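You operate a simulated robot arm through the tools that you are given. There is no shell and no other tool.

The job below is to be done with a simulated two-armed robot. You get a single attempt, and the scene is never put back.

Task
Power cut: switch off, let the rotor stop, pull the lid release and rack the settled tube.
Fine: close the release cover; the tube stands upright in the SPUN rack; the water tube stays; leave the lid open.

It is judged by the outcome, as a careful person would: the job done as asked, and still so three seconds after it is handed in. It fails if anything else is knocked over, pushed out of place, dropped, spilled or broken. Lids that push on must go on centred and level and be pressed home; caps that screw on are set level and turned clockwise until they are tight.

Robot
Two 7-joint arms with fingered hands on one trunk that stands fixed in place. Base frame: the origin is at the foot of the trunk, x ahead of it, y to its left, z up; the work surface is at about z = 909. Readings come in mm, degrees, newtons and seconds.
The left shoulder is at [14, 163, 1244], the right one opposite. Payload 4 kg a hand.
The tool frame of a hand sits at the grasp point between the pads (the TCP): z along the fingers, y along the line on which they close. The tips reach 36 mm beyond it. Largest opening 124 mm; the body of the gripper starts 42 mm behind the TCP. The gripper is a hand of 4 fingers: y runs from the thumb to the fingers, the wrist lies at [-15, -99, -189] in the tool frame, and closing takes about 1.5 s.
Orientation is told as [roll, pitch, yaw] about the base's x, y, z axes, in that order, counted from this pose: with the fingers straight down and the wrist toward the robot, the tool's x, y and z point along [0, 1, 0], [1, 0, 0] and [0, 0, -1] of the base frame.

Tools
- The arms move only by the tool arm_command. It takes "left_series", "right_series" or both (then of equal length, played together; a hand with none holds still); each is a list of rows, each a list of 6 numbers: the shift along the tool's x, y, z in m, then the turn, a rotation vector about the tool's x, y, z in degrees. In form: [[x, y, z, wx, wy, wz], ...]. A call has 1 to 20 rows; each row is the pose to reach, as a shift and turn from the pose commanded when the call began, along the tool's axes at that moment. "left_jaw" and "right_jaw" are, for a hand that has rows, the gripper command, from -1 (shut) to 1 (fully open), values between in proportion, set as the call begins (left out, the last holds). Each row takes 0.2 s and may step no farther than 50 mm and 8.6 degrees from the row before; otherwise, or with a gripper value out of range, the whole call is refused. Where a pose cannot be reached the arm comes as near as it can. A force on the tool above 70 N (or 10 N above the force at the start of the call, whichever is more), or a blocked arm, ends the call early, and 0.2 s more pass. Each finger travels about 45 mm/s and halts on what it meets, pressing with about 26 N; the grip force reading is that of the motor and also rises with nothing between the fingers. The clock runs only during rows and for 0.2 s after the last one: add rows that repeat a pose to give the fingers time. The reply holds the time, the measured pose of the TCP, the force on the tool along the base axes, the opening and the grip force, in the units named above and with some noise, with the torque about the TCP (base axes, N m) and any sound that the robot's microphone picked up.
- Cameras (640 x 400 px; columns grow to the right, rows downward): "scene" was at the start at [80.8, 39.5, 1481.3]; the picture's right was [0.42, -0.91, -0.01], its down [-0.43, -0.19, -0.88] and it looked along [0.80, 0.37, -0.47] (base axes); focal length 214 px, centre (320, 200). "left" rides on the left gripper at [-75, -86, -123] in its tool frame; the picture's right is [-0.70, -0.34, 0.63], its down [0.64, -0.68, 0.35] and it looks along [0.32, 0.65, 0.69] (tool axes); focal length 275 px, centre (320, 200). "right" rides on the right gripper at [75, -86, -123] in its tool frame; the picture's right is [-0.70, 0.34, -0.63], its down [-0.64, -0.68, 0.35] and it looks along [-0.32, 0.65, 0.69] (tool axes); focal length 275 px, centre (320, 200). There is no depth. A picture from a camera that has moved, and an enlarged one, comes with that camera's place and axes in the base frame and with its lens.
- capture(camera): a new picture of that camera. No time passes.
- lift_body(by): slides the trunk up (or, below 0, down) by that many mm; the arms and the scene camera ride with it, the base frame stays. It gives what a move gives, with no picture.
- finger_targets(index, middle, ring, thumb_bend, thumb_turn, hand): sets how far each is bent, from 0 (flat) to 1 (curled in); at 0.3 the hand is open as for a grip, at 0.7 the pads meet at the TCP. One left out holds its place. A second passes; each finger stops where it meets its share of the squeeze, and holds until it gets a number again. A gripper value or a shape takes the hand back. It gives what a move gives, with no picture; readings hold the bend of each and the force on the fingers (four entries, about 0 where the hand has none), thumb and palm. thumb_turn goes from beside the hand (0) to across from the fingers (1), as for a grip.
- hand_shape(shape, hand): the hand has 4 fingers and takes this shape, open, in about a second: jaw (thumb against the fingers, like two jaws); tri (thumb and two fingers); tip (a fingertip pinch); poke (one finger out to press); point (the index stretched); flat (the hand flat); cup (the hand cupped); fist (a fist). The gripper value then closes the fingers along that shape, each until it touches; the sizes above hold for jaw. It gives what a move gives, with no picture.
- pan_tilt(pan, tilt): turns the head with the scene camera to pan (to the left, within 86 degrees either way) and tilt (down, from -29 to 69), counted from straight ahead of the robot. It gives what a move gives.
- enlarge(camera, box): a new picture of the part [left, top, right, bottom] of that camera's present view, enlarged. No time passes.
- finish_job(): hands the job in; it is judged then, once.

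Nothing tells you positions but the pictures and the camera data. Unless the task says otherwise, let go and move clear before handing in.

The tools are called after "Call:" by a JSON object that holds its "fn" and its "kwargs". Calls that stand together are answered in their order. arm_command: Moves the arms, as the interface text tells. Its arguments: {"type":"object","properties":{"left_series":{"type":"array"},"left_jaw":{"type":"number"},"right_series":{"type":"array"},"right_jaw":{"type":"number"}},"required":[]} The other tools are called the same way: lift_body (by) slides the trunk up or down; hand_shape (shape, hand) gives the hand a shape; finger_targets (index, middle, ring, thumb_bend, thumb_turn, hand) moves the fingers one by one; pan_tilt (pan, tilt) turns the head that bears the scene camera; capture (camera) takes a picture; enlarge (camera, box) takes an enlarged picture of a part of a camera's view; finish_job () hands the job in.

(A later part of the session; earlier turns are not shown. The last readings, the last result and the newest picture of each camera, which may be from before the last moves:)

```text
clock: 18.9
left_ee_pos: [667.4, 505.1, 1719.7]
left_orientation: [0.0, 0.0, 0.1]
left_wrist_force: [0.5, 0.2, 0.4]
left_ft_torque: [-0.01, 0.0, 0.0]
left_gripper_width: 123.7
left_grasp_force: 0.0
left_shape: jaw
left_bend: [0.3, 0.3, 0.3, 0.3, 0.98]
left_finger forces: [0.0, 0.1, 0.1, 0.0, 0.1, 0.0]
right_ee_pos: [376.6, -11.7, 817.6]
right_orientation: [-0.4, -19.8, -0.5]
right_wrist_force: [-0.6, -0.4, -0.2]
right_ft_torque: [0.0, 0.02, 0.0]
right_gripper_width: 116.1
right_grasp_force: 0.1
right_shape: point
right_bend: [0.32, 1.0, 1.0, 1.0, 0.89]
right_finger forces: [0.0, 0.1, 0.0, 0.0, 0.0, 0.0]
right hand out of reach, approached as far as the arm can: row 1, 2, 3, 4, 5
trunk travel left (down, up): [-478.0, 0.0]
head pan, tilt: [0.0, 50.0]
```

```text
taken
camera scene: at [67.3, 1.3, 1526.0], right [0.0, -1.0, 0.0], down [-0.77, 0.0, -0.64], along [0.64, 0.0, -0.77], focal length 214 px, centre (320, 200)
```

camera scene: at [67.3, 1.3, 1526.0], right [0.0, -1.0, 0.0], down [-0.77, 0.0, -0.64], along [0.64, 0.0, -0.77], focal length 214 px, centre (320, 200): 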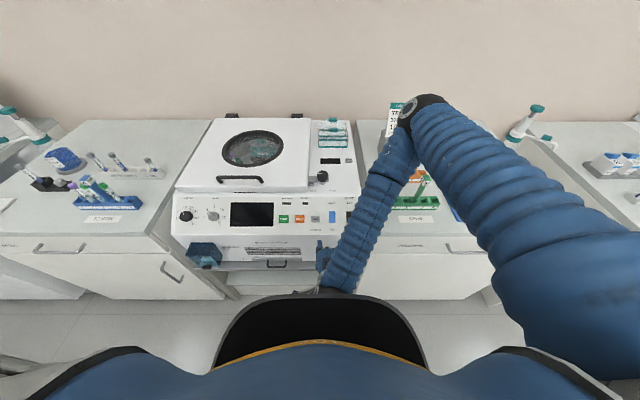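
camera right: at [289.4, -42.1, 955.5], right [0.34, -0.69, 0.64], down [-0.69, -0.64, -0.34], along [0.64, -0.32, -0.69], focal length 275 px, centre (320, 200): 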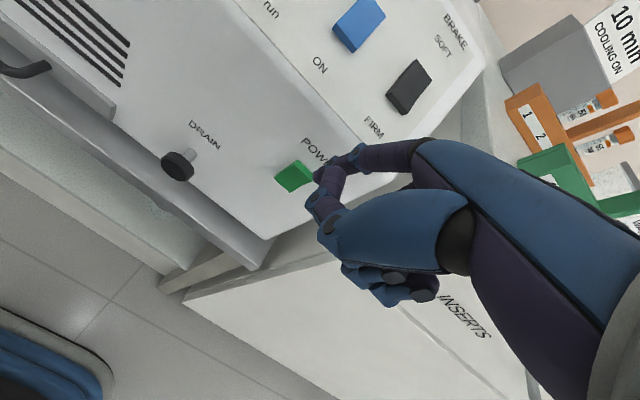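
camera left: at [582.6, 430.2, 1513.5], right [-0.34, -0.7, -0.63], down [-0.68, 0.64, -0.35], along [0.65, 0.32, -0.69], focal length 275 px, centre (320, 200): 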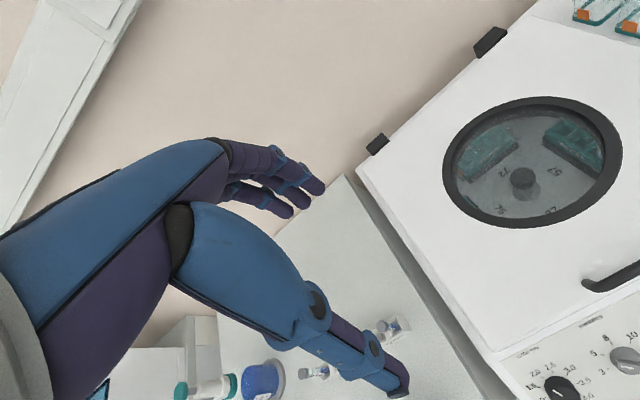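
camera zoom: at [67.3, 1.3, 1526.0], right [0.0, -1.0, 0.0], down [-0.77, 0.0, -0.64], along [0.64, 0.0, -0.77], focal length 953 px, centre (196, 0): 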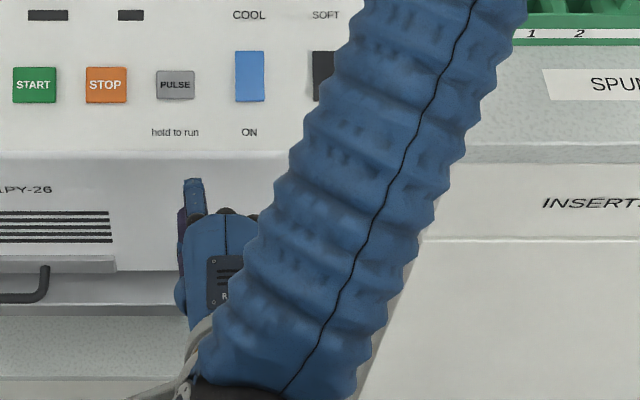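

Pitching the hand is out of reach and pushed the arm aside, so I'll undo that pitch and use the upright hand orientation instead.

Call:
{"fn": "arm_command", "kwargs": {"right_series": [[-0.0015, 0.007, -0.0175, 5, 0, 0], [-0.003, 0.0137, -0.035, 10, 0, 0], [-0.0045, 0.0205, -0.0525, 15, 0, 0], [-0.006, 0.0274, -0.0698, 20, 0, 0], [-0.006, 0.0374, -0.0698, 20, 0, 0], [-0.006, 0.0374, -0.0698, 20, 0, 0]]}}

Call:
{"fn": "capture", "kwargs": {"camera": "right"}}

Call:
{"fn": "capture", "kwargs": {"camera": "scene"}}

```text
clock: 20.3
left_ee_pos: [668.0, 505.1, 1719.4]
left_orientation: [0.0, 0.1, 0.2]
left_wrist_force: [0.6, -0.1, -0.6]
left_ft_torque: [-0.01, 0.0, 0.03]
left_gripper_width: 123.6
left_grasp_force: 0.1
left_shape: jaw
left_bend: [0.3, 0.3, 0.3, 0.3, 0.98]
left_finger forces: [0.0, 0.0, 0.0, 0.0, 0.0, 0.1]
right_ee_pos: [388.6, -18.1, 895.6]
right_orientation: [0.0, 0.1, 0.0]
right_wrist_force: [0.0, -0.3, -0.7]
right_ft_torque: [-0.02, 0.01, 0.03]
right_gripper_width: 116.1
right_grasp_force: 0.0
right_shape: point
right_bend: [0.32, 1.0, 1.0, 1.0, 0.89]
right_finger forces: [0.1, 0.1, 0.0, 0.1, 0.0, 0.0]
trunk travel left (down, up): [-478.0, 0.0]
head pan, tilt: [0.0, 50.0]
```

```text
taken
camera right: at [302.0, 57.5, 1017.3], right [0.34, -0.7, 0.63], down [-0.68, -0.64, -0.35], along [0.65, -0.31, -0.69], focal length 275 px, centre (320, 200)
```

right: 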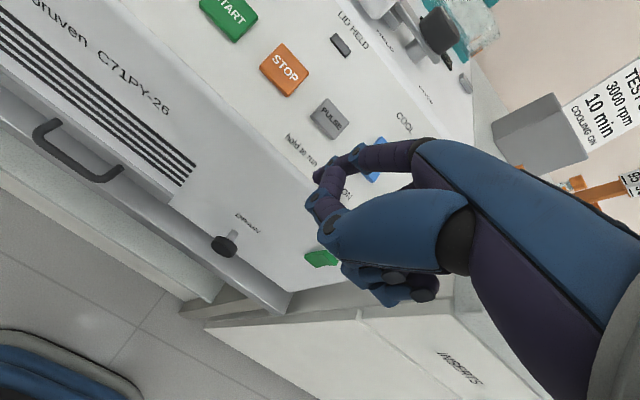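

```text
taken
camera scene: at [67.6, 1.6, 1526.0], right [0.0, -1.0, 0.0], down [-0.77, 0.0, -0.64], along [0.64, 0.0, -0.77], focal length 214 px, centre (320, 200)
```

scene: 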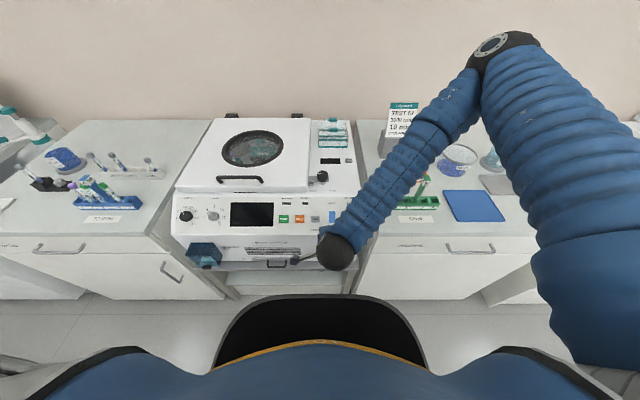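

The upright orientation is fine again (TCP [389,-18,896]). I'll slide across to the switch and descend with the tip about 10 mm in front of its upper half.

Call:
{"fn": "arm_command", "kwargs": {"right_series": [[-0.03, -0.004, 0.01, 0, 0, 0], [-0.06, -0.006, 0.02, 0, 0, 0], [-0.098, -0.008, 0.03, 0, 0, 0], [-0.098, -0.008, 0.055, 0, 0, 0], [-0.098, -0.008, 0.08, 0, 0, 0], [-0.098, -0.008, 0.1, 0, 0, 0], [-0.098, -0.008, 0.1, 0, 0, 0]]}}

Call:
{"fn": "capture", "kwargs": {"camera": "right"}}

Call:
{"fn": "capture", "kwargs": {"camera": "scene"}}

Call:
{"fn": "enlarge", "kwargs": {"camera": "scene", "box": [300, 200, 396, 290]}}

Call:
{"fn": "enlarge", "kwargs": {"camera": "right", "box": [240, 100, 400, 200]}}

```text
clock: 21.9
left_ee_pos: [667.8, 505.1, 1720.1]
left_orientation: [0.1, 0.0, 0.1]
left_wrist_force: [0.0, 0.2, -0.6]
left_ft_torque: [-0.04, -0.02, 0.03]
left_gripper_width: 123.8
left_grasp_force: 0.1
left_shape: jaw
left_bend: [0.3, 0.3, 0.3, 0.3, 0.98]
left_finger forces: [0.0, 0.0, 0.0, 0.0, 0.1, 0.1]
right_ee_pos: [384.7, -106.1, 802.7]
right_orientation: [-0.4, 0.4, -0.4]
right_wrist_force: [0.1, -0.3, -0.4]
right_ft_torque: [0.02, 0.01, 0.03]
right_gripper_width: 116.3
right_grasp_force: 0.1
right_shape: point
right_bend: [0.32, 1.0, 1.0, 1.0, 0.89]
right_finger forces: [0.0, 0.0, 0.0, 0.0, 0.0, 0.1]
right hand out of reach, approached as far as the arm can: row 5, 6, 7
trunk travel left (down, up): [-478.0, 0.0]
head pan, tilt: [0.0, 50.0]
```

```text
taken
camera right: at [299.6, -28.4, 924.7], right [0.34, -0.69, 0.64], down [-0.69, -0.64, -0.34], along [0.64, -0.32, -0.69], focal length 275 px, centre (320, 200)
```

right: 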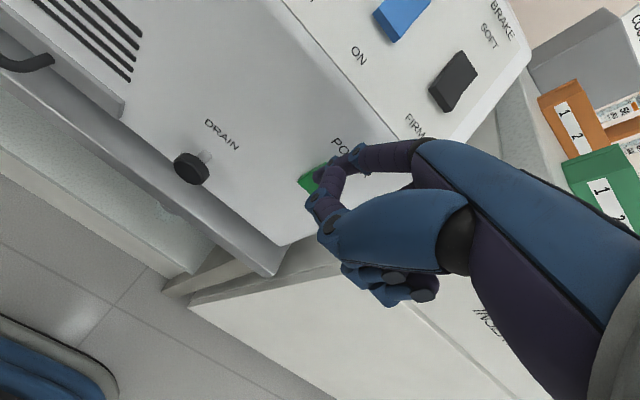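

```text
taken
camera scene: at [67.8, 1.8, 1526.0], right [0.0, -1.0, 0.0], down [-0.77, 0.0, -0.64], along [0.64, 0.0, -0.77], focal length 214 px, centre (320, 200)
```

scene: 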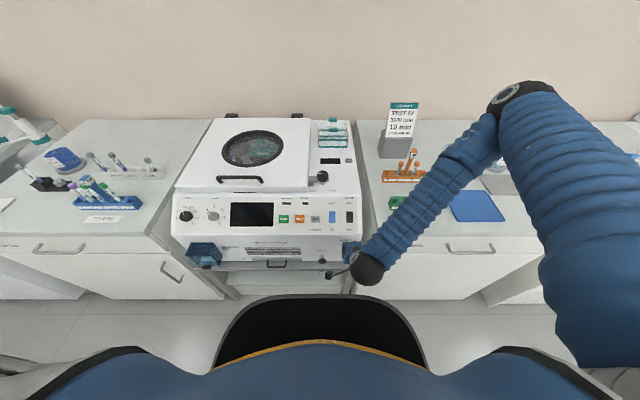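

```text
4.44 times, centred on (348, 245) of scene
camera zoom: at [67.8, 1.8, 1526.0], right [0.0, -1.0, 0.0], down [-0.77, 0.0, -0.64], along [0.64, 0.0, -0.77], focal length 953 px, centre (196, 0)
```

zoom: 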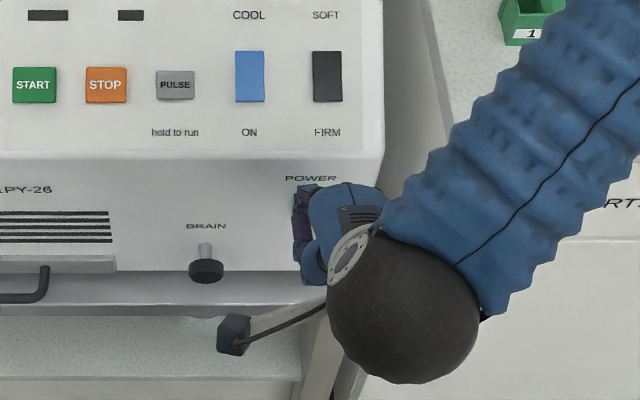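

```text
4.00 times, centred on (320, 150) of right
camera zoom: at [299.6, -28.4, 924.7], right [0.34, -0.69, 0.64], down [-0.69, -0.64, -0.34], along [0.64, -0.32, -0.69], focal length 1101 px, centre (320, 400)
```

zoom: 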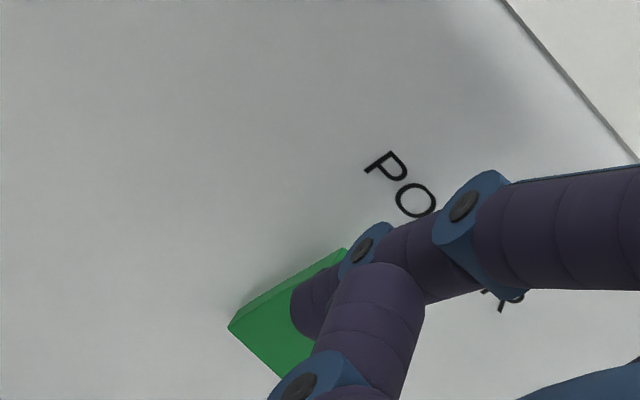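

The arm is at its low limit, but lowering the trunk a little carries the hand down the last 20 mm. Then I'll push forward gently.

Call:
{"fn": "lift_body", "kwargs": {"by": -20}}

Call:
{"fn": "arm_command", "kwargs": {"right_series": [[-0.003, 0.003, 0, 0, 0, 0], [-0.006, 0.006, 0, 0, 0, 0]]}}

Call:
{"fn": "enlarge", "kwargs": {"camera": "right", "box": [240, 100, 400, 200]}}

Call:
{"fn": "enlarge", "kwargs": {"camera": "scene", "box": [300, 200, 396, 290]}}

```text
clock: 22.6
left_ee_pos: [668.1, 505.4, 1699.9]
left_orientation: [0.0, 0.0, 0.1]
left_wrist_force: [-0.3, 0.4, 0.7]
left_ft_torque: [0.02, -0.01, 0.0]
left_gripper_width: 123.8
left_grasp_force: 0.1
left_shape: jaw
left_bend: [0.3, 0.3, 0.3, 0.3, 0.98]
left_finger forces: [0.0, 0.2, 0.0, 0.1, 0.0, 0.0]
right_ee_pos: [385.1, -104.6, 783.0]
right_orientation: [-0.4, 0.4, -0.2]
right_wrist_force: [0.5, 0.0, 0.0]
right_ft_torque: [0.03, -0.02, -0.02]
right_gripper_width: 116.1
right_grasp_force: 0.1
right_shape: point
right_bend: [0.32, 1.0, 1.0, 1.0, 0.89]
right_finger forces: [0.1, 0.0, 0.0, 0.0, 0.0, 0.1]
trunk travel left (down, up): [-458.0, 20.0]
head pan, tilt: [0.0, 50.0]
```

```text
clock: 23.2
left_ee_pos: [667.0, 504.3, 1701.2]
left_orientation: [0.0, 0.0, 0.1]
left_wrist_force: [-0.1, -0.6, -0.7]
left_ft_torque: [0.05, 0.01, 0.01]
left_gripper_width: 123.9
left_grasp_force: 0.0
left_shape: jaw
left_bend: [0.3, 0.3, 0.3, 0.3, 0.98]
left_finger forces: [0.0, 0.0, 0.0, 0.0, 0.1, 0.0]
right_ee_pos: [391.6, -110.6, 784.0]
right_orientation: [-0.5, 0.5, -0.3]
right_wrist_force: [-2.4, 1.2, -1.6]
right_ft_torque: [0.05, 0.15, 0.09]
right_gripper_width: 116.4
right_grasp_force: 0.0
right_shape: point
right_bend: [0.34, 1.0, 1.0, 1.0, 0.89]
right_finger forces: [2.5, 0.0, 0.1, 0.0, 0.0, 0.0]
trunk travel left (down, up): [-458.0, 20.0]
head pan, tilt: [0.0, 50.0]
```

```text
4.00 times, centred on (320, 150) of right
camera zoom: at [306.0, -33.1, 906.5], right [0.34, -0.69, 0.64], down [-0.69, -0.64, -0.33], along [0.64, -0.32, -0.7], focal length 1101 px, centre (320, 400)
```

zoom: 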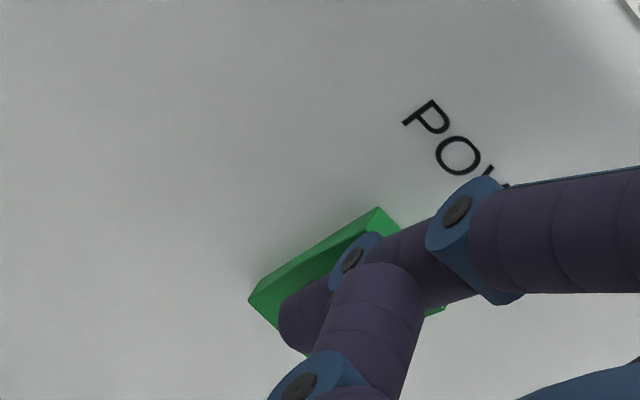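

```text
4.44 times, centred on (348, 245) of scene
camera zoom: at [67.5, 1.3, 1506.8], right [0.0, -1.0, 0.0], down [-0.77, 0.0, -0.64], along [0.64, 0.0, -0.77], focal length 953 px, centre (196, 0)
```

zoom: 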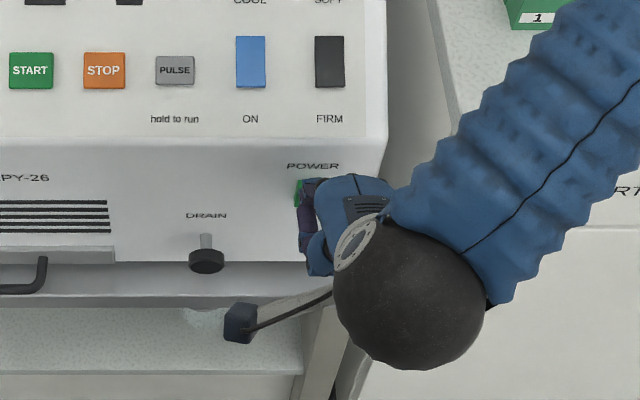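

I have light contact (2.5 N). To be sure to hit the upper half, I'll back off, go up 9 mm and press forward there.

Call:
{"fn": "arm_command", "kwargs": {"right_series": [[0, -0.005, 0, 0, 0, 0], [0.001, -0.005, -0.009, 0, 0, 0], [0.001, 0.001, -0.009, 0, 0, 0], [0.001, 0.004, -0.009, 0, 0, 0]]}}

Call:
{"fn": "arm_command", "kwargs": {"right_series": [[0, 0.003, 0, 0, 0, 0], [0, 0.006, 0, 0, 0, 0]]}}

Call:
{"fn": "enlarge", "kwargs": {"camera": "right", "box": [240, 100, 400, 200]}}

```text
clock: 24.2
left_ee_pos: [668.4, 505.0, 1701.5]
left_orientation: [0.0, 0.0, 0.1]
left_wrist_force: [-0.8, 0.1, 0.5]
left_ft_torque: [0.0, 0.01, 0.03]
left_gripper_width: 124.0
left_grasp_force: 0.1
left_shape: jaw
left_bend: [0.3, 0.3, 0.3, 0.3, 0.98]
left_finger forces: [0.0, 0.1, 0.0, 0.0, 0.1, 0.0]
right_ee_pos: [393.8, -108.8, 792.7]
right_orientation: [-0.3, 0.5, -0.3]
right_wrist_force: [-5.2, -0.2, 0.6]
right_ft_torque: [0.05, 0.05, 0.07]
right_gripper_width: 115.8
right_grasp_force: 0.0
right_shape: point
right_bend: [0.35, 1.0, 1.0, 1.0, 0.89]
right_finger forces: [4.9, 0.1, 0.1, 0.0, 0.0, 0.1]
trunk travel left (down, up): [-458.0, 20.0]
head pan, tilt: [0.0, 50.0]
```

```text
clock: 24.8
left_ee_pos: [666.1, 505.3, 1699.5]
left_orientation: [-0.1, 0.0, 0.1]
left_wrist_force: [0.4, 0.0, 0.0]
left_ft_torque: [0.0, 0.01, 0.02]
left_gripper_width: 123.7
left_grasp_force: 0.1
left_shape: jaw
left_bend: [0.3, 0.3, 0.3, 0.3, 0.98]
left_finger forces: [0.0, 0.0, 0.0, 0.0, 0.0, 0.1]
right_ee_pos: [399.7, -109.7, 791.6]
right_orientation: [-0.3, 0.3, -0.1]
right_wrist_force: [-8.3, 0.6, 3.3]
right_ft_torque: [0.07, -0.03, 0.1]
right_gripper_width: 116.4
right_grasp_force: 0.1
right_shape: point
right_bend: [0.39, 1.0, 1.0, 1.0, 0.89]
right_finger forces: [8.0, 0.0, 0.1, 0.0, 0.0, 0.1]
trunk travel left (down, up): [-458.0, 20.0]
head pan, tilt: [0.0, 50.0]
```

```text
4.00 times, centred on (320, 150) of right
camera zoom: at [315.2, -33.0, 915.0], right [0.34, -0.69, 0.64], down [-0.69, -0.64, -0.34], along [0.64, -0.32, -0.69], focal length 1101 px, centre (320, 400)
```

zoom: 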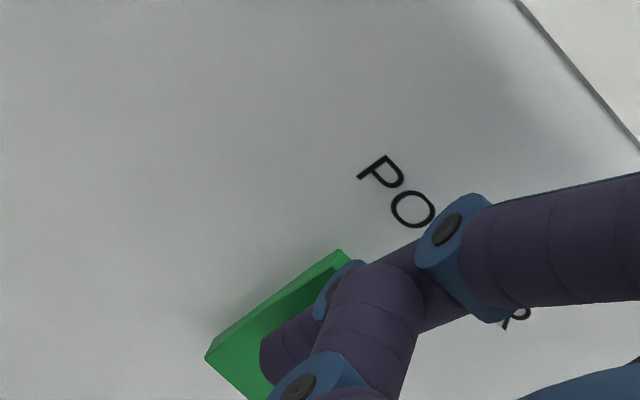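

Force 8 N so far with the finger yielding a little; I'll press further and see whether it clicks.

Call:
{"fn": "arm_command", "kwargs": {"right_series": [[0, 0.003, 0, 0, 0, 0], [0, 0.006, 0, 0, 0, 0], [0, 0.009, 0, 0, 0, 0], [0, 0.012, 0, 0, 0, 0]]}}

Call:
{"fn": "enlarge", "kwargs": {"camera": "right", "box": [240, 100, 400, 200]}}

```text
clock: 25.8
left_ee_pos: [665.4, 505.9, 1700.6]
left_orientation: [0.0, -0.1, 0.0]
left_wrist_force: [0.1, 0.8, -1.3]
left_ft_torque: [-0.01, -0.01, 0.01]
left_gripper_width: 123.6
left_grasp_force: 0.1
left_shape: jaw
left_bend: [0.3, 0.3, 0.3, 0.3, 0.98]
left_finger forces: [0.1, 0.0, 0.0, 0.0, 0.1, 0.0]
right_ee_pos: [412.4, -109.8, 793.1]
right_orientation: [-0.3, 0.3, -0.1]
right_wrist_force: [-23.6, 3.0, 13.8]
right_ft_torque: [0.23, -0.37, 0.43]
right_gripper_width: 116.3
right_grasp_force: 0.1
right_shape: point
right_bend: [0.44, 1.0, 1.0, 1.0, 0.88]
right_finger forces: [35.2, 0.0, 0.0, 0.0, 0.1, 0.1]
trunk travel left (down, up): [-458.0, 20.0]
head pan, tilt: [0.0, 50.0]
```

```text
4.00 times, centred on (320, 150) of right
camera zoom: at [325.7, -32.7, 915.5], right [0.34, -0.69, 0.64], down [-0.69, -0.64, -0.34], along [0.64, -0.32, -0.69], focal length 1101 px, centre (320, 400)
```

zoom: 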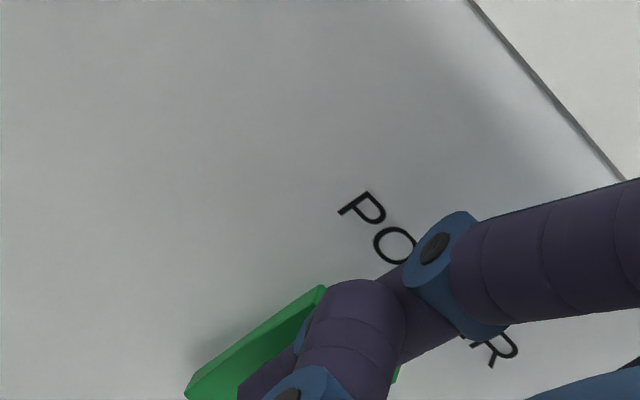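

No click was reported. I'll back off and inspect the switch.

Call:
{"fn": "arm_command", "kwargs": {"right_series": [[0, -0.012, 0, 0, 0, 0], [0, -0.025, 0, 0, 0, 0], [0.0, -0.033, -0.0, 0, 0, 0], [0.03, -0.033, -0.0, 0, 0, 0]]}}

Call:
{"fn": "capture", "kwargs": {"camera": "right"}}

Call:
{"fn": "enlarge", "kwargs": {"camera": "right", "box": [220, 120, 380, 220]}}

Call:
{"fn": "enlarge", "kwargs": {"camera": "scene", "box": [310, 200, 390, 250]}}

```text
clock: 26.8
left_ee_pos: [669.5, 506.1, 1698.5]
left_orientation: [-0.1, 0.0, 0.1]
left_wrist_force: [-0.2, 0.1, 0.2]
left_ft_torque: [0.02, 0.0, -0.01]
left_gripper_width: 123.6
left_grasp_force: 0.1
left_shape: jaw
left_bend: [0.3, 0.3, 0.3, 0.3, 0.98]
left_finger forces: [0.0, 0.0, 0.0, 0.0, 0.0, 0.1]
right_ee_pos: [382.2, -80.2, 792.0]
right_orientation: [-0.3, 0.4, -0.4]
right_wrist_force: [0.4, -0.1, -0.3]
right_ft_torque: [0.01, 0.0, 0.01]
right_gripper_width: 116.3
right_grasp_force: 0.0
right_shape: point
right_bend: [0.32, 1.0, 1.0, 1.0, 0.89]
right_finger forces: [0.0, 0.0, 0.1, 0.0, 0.0, 0.0]
trunk travel left (down, up): [-458.0, 20.0]
head pan, tilt: [0.0, 50.0]
```

```text
taken
camera right: at [296.2, -3.1, 914.1], right [0.34, -0.69, 0.64], down [-0.69, -0.64, -0.34], along [0.64, -0.32, -0.69], focal length 275 px, centre (320, 200)
```

right: 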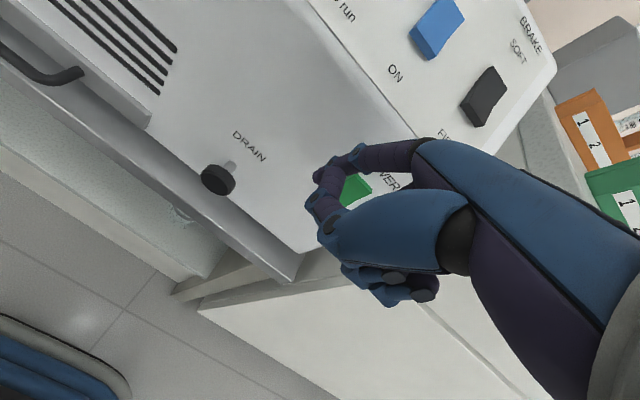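

```text
4.00 times, centred on (300, 170) of right
camera zoom: at [296.2, -3.1, 914.1], right [0.34, -0.69, 0.64], down [-0.69, -0.64, -0.34], along [0.64, -0.32, -0.69], focal length 1101 px, centre (400, 320)
```

zoom: 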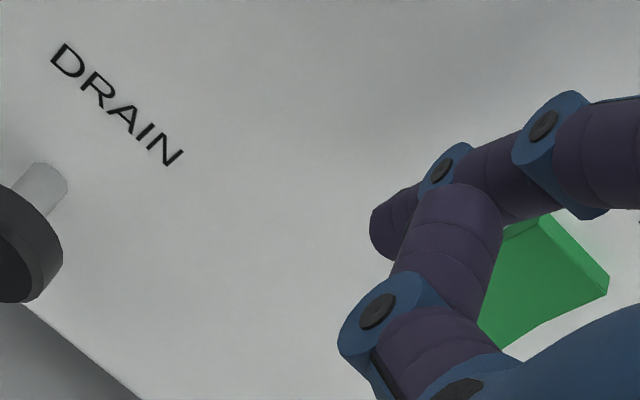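

```text
8.00 times, centred on (350, 225) of scene
camera zoom: at [68.9, 2.0, 1506.7], right [0.0, -1.0, 0.0], down [-0.77, 0.0, -0.64], along [0.64, 0.0, -0.77], focal length 1716 px, centre (80, 0)
```

zoom: 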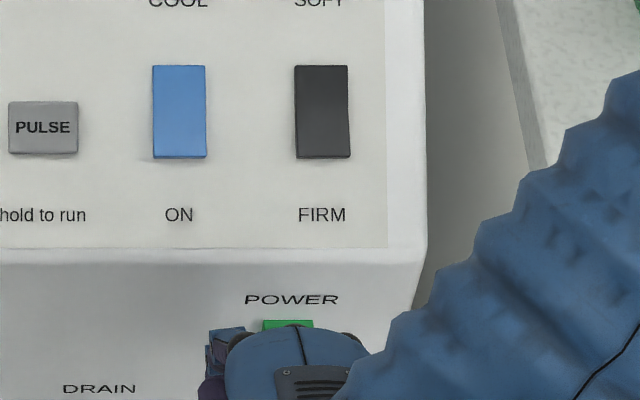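

Call:
{"fn": "arm_command", "kwargs": {"right_series": [[0.03, 0, -0.01, 0, 0, 0], [0.06, 0, -0.02, 0, 0, 0], [0.08, 0, -0.03, 0, 0, 0]]}}

Call:
{"fn": "capture", "kwargs": {"camera": "right"}}

Call:
{"fn": "enlarge", "kwargs": {"camera": "scene", "box": [310, 200, 390, 250]}}

```text
clock: 27.6
left_ee_pos: [667.1, 505.3, 1700.0]
left_orientation: [-0.1, 0.0, 0.1]
left_wrist_force: [-0.6, -0.5, 0.3]
left_ft_torque: [0.02, 0.0, 0.01]
left_gripper_width: 123.6
left_grasp_force: 0.2
left_shape: jaw
left_bend: [0.3, 0.3, 0.3, 0.3, 0.98]
left_finger forces: [0.0, 0.1, 0.0, 0.0, 0.0, 0.0]
right_ee_pos: [382.0, -0.6, 821.9]
right_orientation: [-0.4, 0.3, -0.3]
right_wrist_force: [0.4, 0.0, 0.9]
right_ft_torque: [-0.02, 0.03, 0.0]
right_gripper_width: 116.0
right_grasp_force: 0.2
right_shape: point
right_bend: [0.32, 1.0, 1.0, 1.0, 0.89]
right_finger forces: [0.1, 0.0, 0.0, 0.0, 0.0, 0.0]
trunk travel left (down, up): [-458.0, 20.0]
head pan, tilt: [0.0, 50.0]
```

```text
taken
camera right: at [295.6, 77.0, 943.9], right [0.34, -0.69, 0.64], down [-0.69, -0.64, -0.34], along [0.64, -0.32, -0.69], focal length 275 px, centre (320, 200)
```

right: 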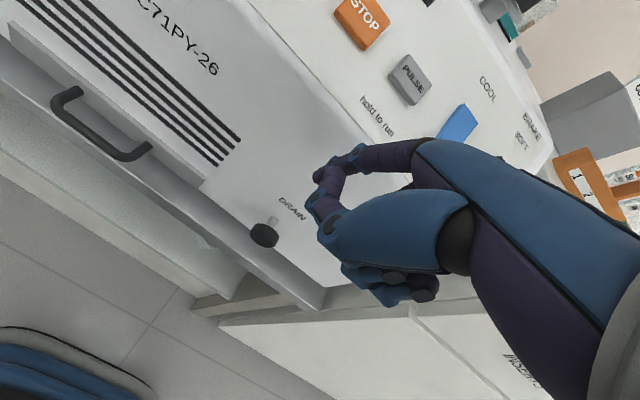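

```text
8.00 times, centred on (350, 225) of scene
camera zoom: at [67.8, 1.4, 1506.8], right [0.0, -1.0, 0.0], down [-0.77, 0.0, -0.64], along [0.64, 0.0, -0.77], focal length 1716 px, centre (80, 0)
```

zoom: 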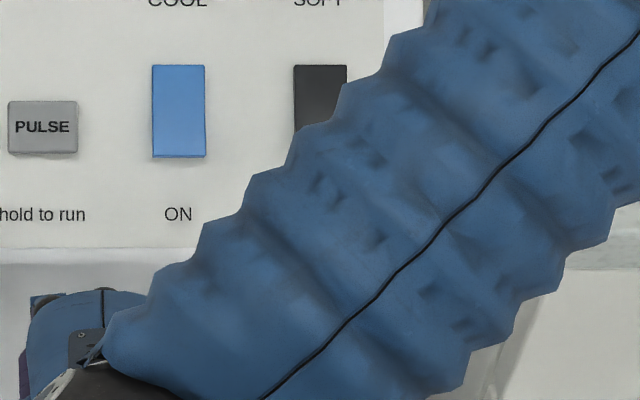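

Call:
{"fn": "arm_command", "kwargs": {"right_series": [[-0.03, -0.002, -0.01, 0, 0, 0], [-0.06, -0.002, -0.02, 0, 0, 0], [-0.09, -0.003, -0.02, 0, 0, 0], [-0.118, -0.004, -0.02, 0, 0, 0]]}}

Call:
{"fn": "enlarge", "kwargs": {"camera": "right", "box": [220, 120, 380, 220]}}

Call:
{"fn": "capture", "kwargs": {"camera": "right"}}

```text
clock: 28.6
left_ee_pos: [665.5, 502.6, 1700.8]
left_orientation: [0.0, -0.1, 0.1]
left_wrist_force: [0.0, -0.2, 1.0]
left_ft_torque: [0.06, 0.01, 0.02]
left_gripper_width: 124.0
left_grasp_force: 0.1
left_shape: jaw
left_bend: [0.3, 0.3, 0.3, 0.3, 0.98]
left_finger forces: [0.1, 0.0, 0.1, 0.0, 0.0, 0.0]
right_ee_pos: [375.3, -119.5, 842.8]
right_orientation: [-0.4, 0.4, -0.1]
right_wrist_force: [-0.3, -0.5, -0.3]
right_ft_torque: [0.01, -0.02, -0.02]
right_gripper_width: 116.3
right_grasp_force: 0.1
right_shape: point
right_bend: [0.32, 1.0, 1.0, 1.0, 0.89]
right_finger forces: [0.0, 0.0, 0.0, 0.0, 0.0, 0.0]
trunk travel left (down, up): [-458.0, 20.0]
head pan, tilt: [0.0, 50.0]
```

```text
4.00 times, centred on (300, 170) of right
camera zoom: at [290.4, -42.1, 964.6], right [0.34, -0.69, 0.64], down [-0.69, -0.64, -0.34], along [0.64, -0.32, -0.69], focal length 1101 px, centre (400, 320)
```

zoom: 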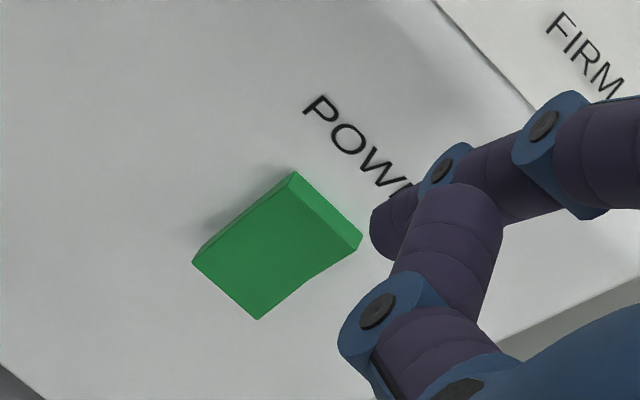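

```text
taken
camera right: at [290.4, -42.1, 964.6], right [0.34, -0.69, 0.64], down [-0.69, -0.64, -0.34], along [0.64, -0.32, -0.69], focal length 275 px, centre (320, 200)
```

right: 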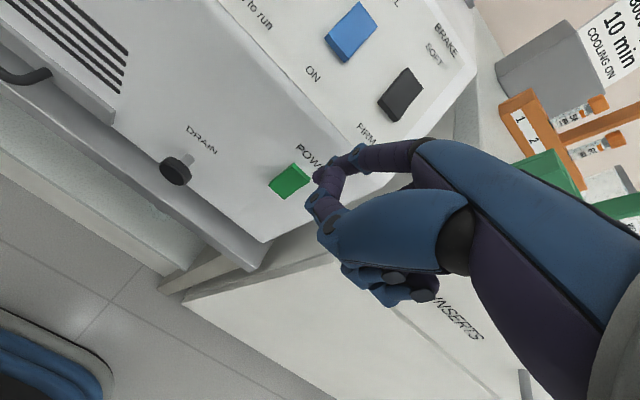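

Call:
{"fn": "enlarge", "kwargs": {"camera": "right", "box": [258, 150, 322, 210]}}

Call:
{"fn": "enlarge", "kwargs": {"camera": "right", "box": [310, 0, 430, 130]}}

```text
6.67 times, centred on (290, 180) of right
camera zoom: at [290.4, -42.1, 964.6], right [0.34, -0.69, 0.64], down [-0.69, -0.64, -0.34], along [0.64, -0.32, -0.69], focal length 1835 px, centre (520, 333)
```

zoom: 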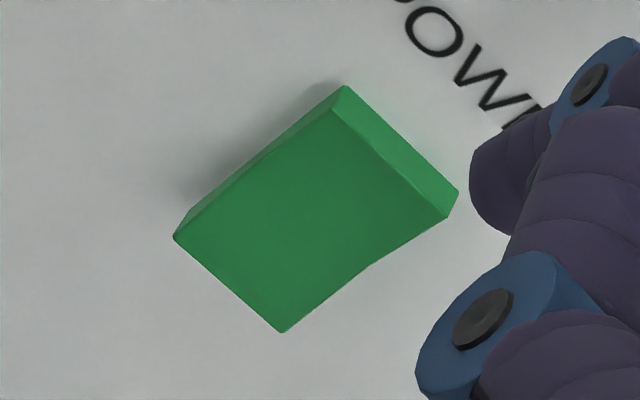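

```text
3.08 times, centred on (370, 65) of right
camera zoom: at [290.4, -42.1, 964.6], right [0.34, -0.69, 0.64], down [-0.69, -0.64, -0.34], along [0.64, -0.32, -0.69], focal length 847 px, centre (166, 615)
```

zoom: 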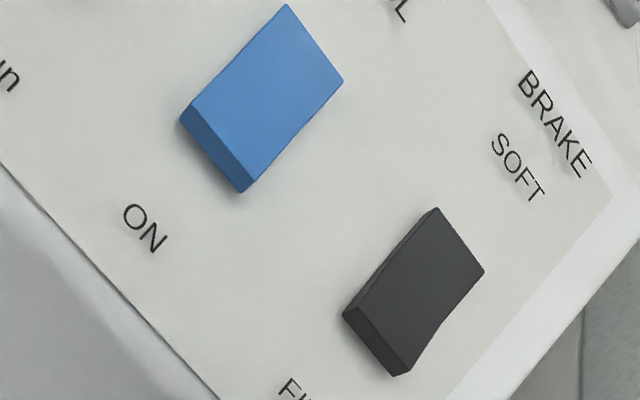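

To judge whether it toggled, I'll return to the exact earlier viewpoint and compare the same crop.

Call:
{"fn": "arm_command", "kwargs": {"right_series": [[0.0, -0.001, 0.005, 0, 0, 0], [0, -0.001, 0.009, 0, 0, 0]]}}

Call:
{"fn": "enlarge", "kwargs": {"camera": "right", "box": [240, 130, 368, 210]}}

```text
clock: 29.2
left_ee_pos: [667.7, 503.6, 1700.8]
left_orientation: [0.0, 0.0, 0.1]
left_wrist_force: [-0.5, -0.1, 0.3]
left_ft_torque: [0.03, 0.02, 0.02]
left_gripper_width: 123.5
left_grasp_force: 0.0
left_shape: jaw
left_bend: [0.3, 0.3, 0.3, 0.3, 0.98]
left_finger forces: [0.1, 0.0, 0.0, 0.0, 0.1, 0.1]
right_ee_pos: [376.4, -117.4, 833.4]
right_orientation: [-0.3, 0.3, -0.1]
right_wrist_force: [-0.3, 0.2, 0.1]
right_ft_torque: [-0.02, 0.01, 0.02]
right_gripper_width: 116.1
right_grasp_force: 0.0
right_shape: point
right_bend: [0.32, 1.0, 1.0, 1.0, 0.89]
right_finger forces: [0.0, 0.1, 0.1, 0.0, 0.0, 0.0]
trunk travel left (down, up): [-458.0, 20.0]
head pan, tilt: [0.0, 50.0]
```

```text
5.00 times, centred on (304, 170) of right
camera zoom: at [290.1, -41.2, 955.8], right [0.34, -0.69, 0.64], down [-0.69, -0.64, -0.34], along [0.64, -0.32, -0.69], focal length 1376 px, centre (400, 350)
```

zoom: 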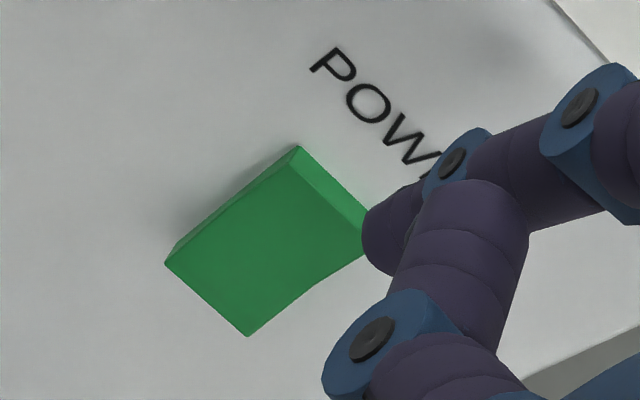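

Compared with the earlier crop, the rocker's bottom now stands out and the top is in: POWER has toggled off. I'll retract the right hand up and away, and zoom on the rotor.

Call:
{"fn": "arm_command", "kwargs": {"right_series": [[0, 0.01, -0.03, 0, 0, 0], [0, 0.02, -0.06, 0, 0, 0], [0, 0.035, -0.09, 0, 0, 0], [0.02, 0.05, -0.12, 0, 0, 0], [0.02, 0.066, -0.16, 0, 0, 0], [-0.01, 0.085, -0.2, 0, 0, 0], [-0.05, 0.1, -0.24, 0, 0, 0], [-0.09, 0.12, -0.28, 0, 0, 0], [-0.13, 0.14, -0.31, 0, 0, 0], [-0.15, 0.15, -0.35, 0, 0, 0], [-0.17, 0.15, -0.4, 0, 0, 0]]}}

Call:
{"fn": "pan_tilt", "kwargs": {"pan": 30, "tilt": 45}}

Call:
{"fn": "capture", "kwargs": {"camera": "scene"}}

Call:
{"fn": "enlarge", "kwargs": {"camera": "scene", "box": [300, 100, 460, 200]}}

Call:
{"fn": "capture", "kwargs": {"camera": "right"}}

```text
refused: row 6 steps farther than a row can; nothing moved
```

```text
clock: 30.2
left_ee_pos: [667.4, 504.0, 1700.2]
left_orientation: [0.1, 0.0, 0.0]
left_wrist_force: [0.1, -0.6, -0.8]
left_ft_torque: [0.02, 0.0, 0.02]
left_gripper_width: 123.7
left_grasp_force: 0.1
left_shape: jaw
left_bend: [0.3, 0.3, 0.3, 0.3, 0.98]
left_finger forces: [0.0, 0.0, 0.1, 0.0, 0.0, 0.0]
right_ee_pos: [375.1, -118.8, 833.5]
right_orientation: [-0.3, 0.4, -0.1]
right_wrist_force: [0.1, 0.6, 0.2]
right_ft_torque: [0.06, -0.01, 0.04]
right_gripper_width: 116.4
right_grasp_force: 0.0
right_shape: point
right_bend: [0.32, 1.0, 1.0, 1.0, 0.89]
right_finger forces: [0.1, 0.0, 0.0, 0.1, 0.1, 0.0]
trunk travel left (down, up): [-458.0, 20.0]
head pan, tilt: [30.0, 45.0]
```

```text
taken
camera scene: at [61.5, 41.6, 1513.7], right [0.5, -0.87, 0.0], down [-0.61, -0.35, -0.71], along [0.61, 0.35, -0.71], focal length 214 px, centre (320, 200)
```

scene: 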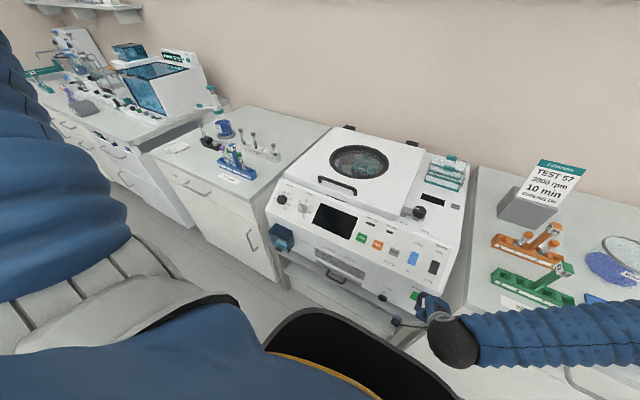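

```text
4.00 times, centred on (380, 150) of scene
camera zoom: at [61.5, 41.6, 1513.7], right [0.5, -0.87, 0.0], down [-0.61, -0.35, -0.71], along [0.61, 0.35, -0.71], focal length 858 px, centre (80, 400)
```

zoom: 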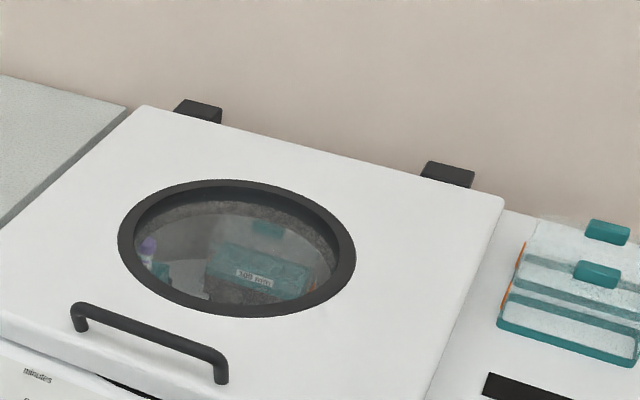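

```text
taken
camera right: at [290.1, -40.9, 955.9], right [0.34, -0.69, 0.64], down [-0.69, -0.64, -0.34], along [0.64, -0.32, -0.69], focal length 275 px, centre (320, 200)
```

right: 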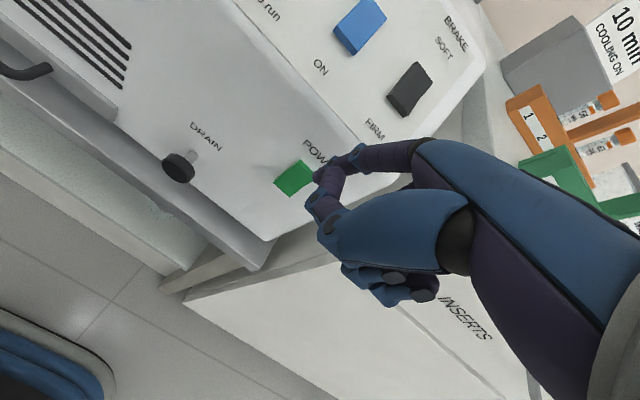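

The rotor is clearly standing still (tube at the same place in every view). Retracting the right hand with smaller steps.

Call:
{"fn": "arm_command", "kwargs": {"right_series": [[0, 0.01, -0.03, 0, 0, 0], [0, 0.02, -0.06, 0, 0, 0], [0, 0.035, -0.09, 0, 0, 0], [0.01, 0.05, -0.12, 0, 0, 0], [0.01, 0.066, -0.16, 0, 0, 0], [-0.01, 0.08, -0.19, 0, 0, 0], [-0.03, 0.09, -0.22, 0, 0, 0], [-0.06, 0.1, -0.25, 0, 0, 0], [-0.09, 0.12, -0.28, 0, 0, 0], [-0.12, 0.13, -0.31, 0, 0, 0], [-0.14, 0.14, -0.35, 0, 0, 0], [-0.16, 0.15, -0.39, 0, 0, 0]]}}

Call:
{"fn": "hand_shape", "kwargs": {"hand": "right", "shape": "jaw"}}

Call:
{"fn": "capture", "kwargs": {"camera": "right"}}

```text
clock: 32.8
left_ee_pos: [667.7, 504.5, 1701.0]
left_orientation: [0.0, -0.1, 0.1]
left_wrist_force: [-0.5, -0.5, 1.1]
left_ft_torque: [0.0, 0.0, 0.01]
left_gripper_width: 123.4
left_grasp_force: 0.1
left_shape: jaw
left_bend: [0.3, 0.3, 0.3, 0.3, 0.98]
left_finger forces: [0.0, 0.0, 0.0, 0.0, 0.0, 0.1]
right_ee_pos: [527.5, -277.4, 1225.1]
right_orientation: [-0.4, 0.4, -0.2]
right_wrist_force: [1.3, -0.4, -0.1]
right_ft_torque: [0.03, -0.02, 0.01]
right_gripper_width: 116.2
right_grasp_force: 0.0
right_shape: point
right_bend: [0.32, 1.0, 1.0, 1.0, 0.89]
right_finger forces: [0.1, 0.1, 0.0, 0.0, 0.1, 0.1]
right hand out of reach, approached as far as the arm can: row 3, 4, 5, 6, 7, 8
trunk travel left (down, up): [-458.0, 20.0]
head pan, tilt: [30.0, 45.0]
```

```text
clock: 33.7
left_ee_pos: [668.1, 504.8, 1699.0]
left_orientation: [0.0, 0.0, 0.1]
left_wrist_force: [-0.6, 0.0, -1.0]
left_ft_torque: [0.03, 0.01, -0.02]
left_gripper_width: 124.0
left_grasp_force: 0.0
left_shape: jaw
left_bend: [0.3, 0.3, 0.3, 0.3, 0.98]
left_finger forces: [0.0, 0.0, 0.1, 0.0, 0.0, 0.0]
right_ee_pos: [527.3, -277.5, 1224.4]
right_orientation: [-0.3, 0.4, -0.1]
right_wrist_force: [-0.4, -1.2, -0.3]
right_ft_torque: [0.02, -0.02, 0.02]
right_gripper_width: 123.9
right_grasp_force: 0.0
right_shape: jaw
right_bend: [0.3, 0.3, 0.3, 0.3, 0.97]
right_finger forces: [0.0, 0.0, 0.0, 0.0, 0.0, 0.0]
trunk travel left (down, up): [-458.0, 20.0]
head pan, tilt: [30.0, 45.0]
```

```text
taken
camera right: at [442.2, -199.0, 1346.4], right [0.34, -0.69, 0.64], down [-0.69, -0.64, -0.34], along [0.64, -0.32, -0.69], focal length 275 px, centre (320, 200)
```

right: 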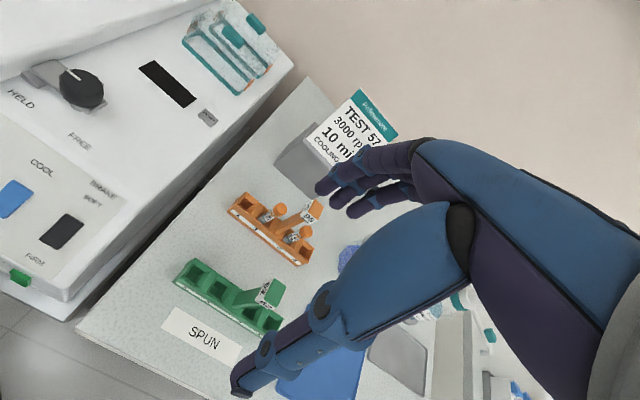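

Now the left hand: bring it down in front of the release cover and look.

Call:
{"fn": "arm_command", "kwargs": {"left_series": [[0, -0.02, 0.04, 0, 0, 0], [0, -0.04, 0.08, 0, 0, 0], [0, -0.06, 0.12, 0, 0, 0], [0, -0.08, 0.16, 0, 0, 0], [-0.005, -0.1, 0.2, 0, 0, 0], [-0.01, -0.12, 0.24, 0, 0, 0], [-0.015, -0.14, 0.28, 0, 0, 0], [-0.02, -0.16, 0.32, 0, 0, 0], [-0.02, -0.18, 0.36, 0, 0, 0], [-0.02, -0.19, 0.4, 0, 0, 0], [-0.02, -0.2, 0.44, 0, 0, 0], [-0.02, -0.21, 0.48, 0, 0, 0], [-0.02, -0.22, 0.52, 0, 0, 0], [-0.02, -0.225, 0.56, 0, 0, 0], [-0.02, -0.225, 0.6, 0, 0, 0], [-0.02, -0.225, 0.64, 0, 0, 0], [-0.02, -0.225, 0.68, 0, 0, 0], [-0.02, -0.225, 0.72, 0, 0, 0], [-0.02, -0.225, 0.75, 0, 0, 0]]}}

Call:
{"fn": "capture", "kwargs": {"camera": "left"}}

Call:
{"fn": "capture", "kwargs": {"camera": "scene"}}

```text
clock: 37.7
left_ee_pos: [442.3, 484.7, 949.5]
left_orientation: [0.0, 0.0, 0.1]
left_wrist_force: [0.2, -0.1, -0.1]
left_ft_torque: [0.03, 0.0, -0.04]
left_gripper_width: 123.8
left_grasp_force: 0.0
left_shape: jaw
left_bend: [0.3, 0.3, 0.3, 0.3, 0.98]
left_finger forces: [0.0, 0.1, 0.0, 0.1, 0.0, 0.0]
right_ee_pos: [528.5, -275.9, 1225.0]
right_orientation: [-0.3, 0.3, -0.2]
right_wrist_force: [-0.1, -0.5, -0.2]
right_ft_torque: [0.0, -0.03, 0.0]
right_gripper_width: 123.8
right_grasp_force: 0.1
right_shape: jaw
right_bend: [0.3, 0.3, 0.3, 0.3, 0.97]
right_finger forces: [0.0, 0.1, 0.0, 0.0, 0.0, 0.0]
trunk travel left (down, up): [-458.0, 20.0]
head pan, tilt: [30.0, 45.0]
```

```text
taken
camera left: at [357.4, 409.9, 1071.5], right [-0.34, -0.7, -0.63], down [-0.68, 0.64, -0.35], along [0.65, 0.32, -0.69], focal length 275 px, centre (320, 200)
```

left: 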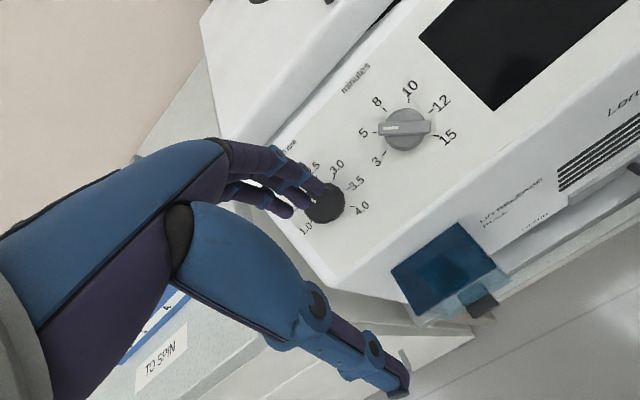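

```text
taken
camera scene: at [61.8, 42.2, 1513.7], right [0.5, -0.87, 0.0], down [-0.61, -0.35, -0.71], along [0.61, 0.35, -0.71], focal length 214 px, centre (320, 200)
```

scene: 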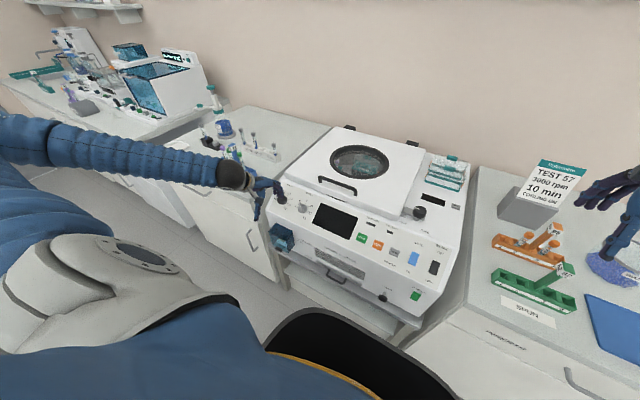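

Call:
{"fn": "enlarge", "kwargs": {"camera": "left", "box": [370, 200, 530, 330]}}

Call:
{"fn": "enlarge", "kwargs": {"camera": "scene", "box": [245, 200, 325, 270]}}

```text
3.08 times, centred on (450, 265) of left
camera zoom: at [357.4, 409.9, 1071.5], right [-0.34, -0.7, -0.63], down [-0.68, 0.64, -0.35], along [0.65, 0.32, -0.69], focal length 847 px, centre (-80, 0)
```

zoom: 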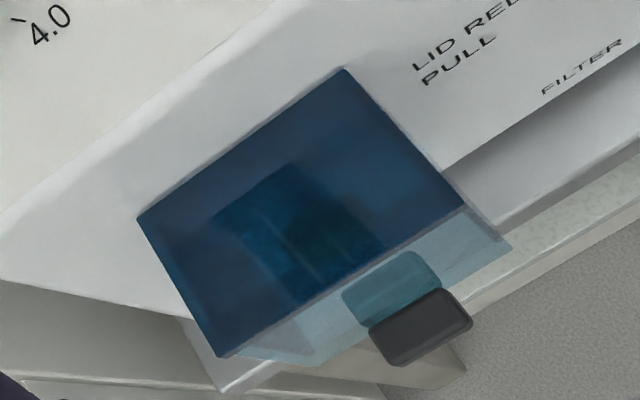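

```text
5.71 times, centred on (285, 235) of scene
camera zoom: at [61.8, 42.2, 1513.7], right [0.5, -0.87, 0.0], down [-0.61, -0.35, -0.71], along [0.61, 0.35, -0.71], focal length 1226 px, centre (520, 0)
```

zoom: 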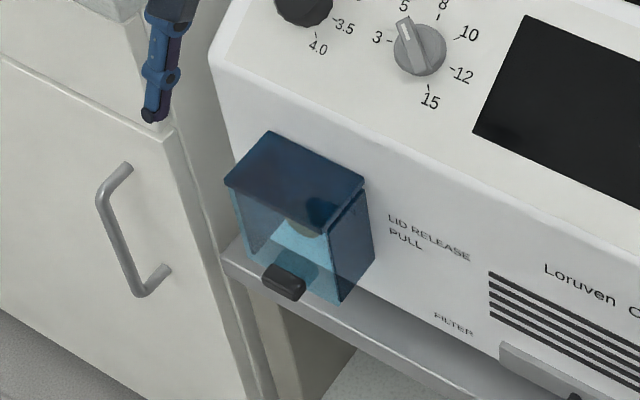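

The blue hood is hinged along its top (x≈482, z≈768, y≈416–508) with a black lifting tab low on its front at ≈[413,457,700]. I'll turn the left hand 60° so it comes at the tab from the side, hovering above it first.

Call:
{"fn": "arm_command", "kwargs": {"left_series": [[-0.004, -0.01, 0.0, 0, 0, 7.5], [-0.008, -0.02, 0.0, 0, 0, 15], [-0.012, -0.03, 0.0, 0, 0, 22.5], [-0.017, -0.04, 0.01, 0, 0, 30], [-0.022, -0.05, 0.03, 0, 0, 37.5], [-0.027, -0.06, 0.05, 0, 0, 45], [-0.032, -0.068, 0.07, 0, 0, 52.5], [-0.035, -0.072, 0.08, 0, 0, 60]]}}

Call:
{"fn": "capture", "kwargs": {"camera": "left"}}

Call:
{"fn": "capture", "kwargs": {"camera": "scene"}}

Call:
{"fn": "enlarge", "kwargs": {"camera": "scene", "box": [220, 160, 348, 280]}}

```text
clock: 39.5
left_ee_pos: [371.4, 448.7, 869.0]
left_orientation: [-0.1, 0.0, -60.0]
left_wrist_force: [0.2, 0.7, -0.7]
left_ft_torque: [-0.01, 0.04, 0.04]
left_gripper_width: 123.9
left_grasp_force: 0.0
left_shape: jaw
left_bend: [0.3, 0.3, 0.3, 0.3, 0.98]
left_finger forces: [0.1, 0.1, 0.0, 0.0, 0.0, 0.0]
right_ee_pos: [529.5, -276.2, 1223.6]
right_orientation: [-0.3, 0.4, -0.2]
right_wrist_force: [0.4, 0.2, -0.4]
right_ft_torque: [0.0, 0.02, 0.0]
right_gripper_width: 123.8
right_grasp_force: 0.1
right_shape: jaw
right_bend: [0.3, 0.3, 0.3, 0.3, 0.97]
right_finger forces: [0.0, 0.0, 0.0, 0.0, 0.0, 0.2]
trunk travel left (down, up): [-458.0, 20.0]
head pan, tilt: [30.0, 45.0]
```

```text
taken
camera left: at [264.2, 486.6, 990.3], right [-0.77, -0.06, -0.63], down [0.22, 0.91, -0.35], along [0.6, -0.41, -0.69], focal length 275 px, centre (320, 200)
```

left: 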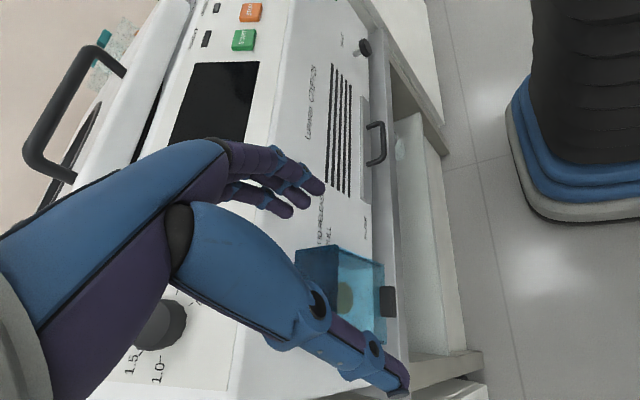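

```text
taken
camera scene: at [63.3, 41.9, 1513.5], right [0.5, -0.87, 0.0], down [-0.61, -0.35, -0.71], along [0.61, 0.35, -0.71], focal length 214 px, centre (320, 200)
```

scene: 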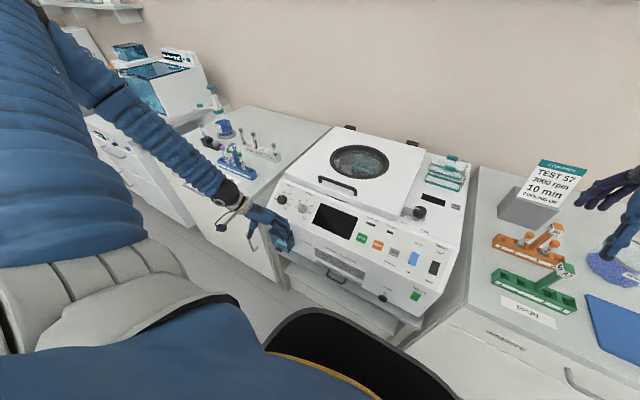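

```text
3.33 times, centred on (284, 220) of scene
camera zoom: at [63.3, 41.9, 1513.5], right [0.5, -0.87, 0.0], down [-0.61, -0.35, -0.71], along [0.61, 0.35, -0.71], focal length 715 px, centre (440, 133)
```

zoom: 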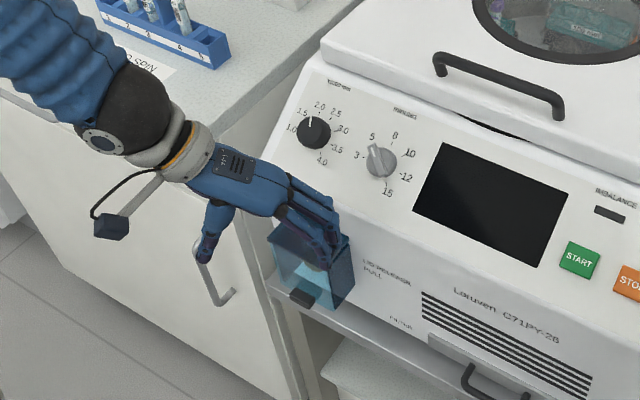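

Call:
{"fn": "enlarge", "kwargs": {"camera": "left", "box": [272, 220, 432, 370]}}

```text
2.67 times, centred on (352, 295) of left
camera zoom: at [264.2, 486.6, 990.3], right [-0.77, -0.06, -0.63], down [0.22, 0.91, -0.35], along [0.6, -0.41, -0.69], focal length 734 px, centre (235, -53)
```

zoom: 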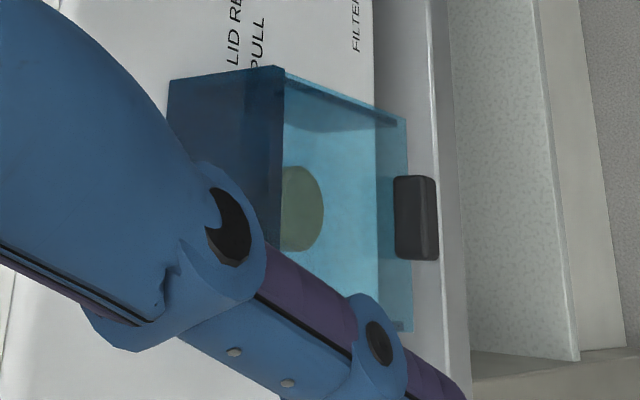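

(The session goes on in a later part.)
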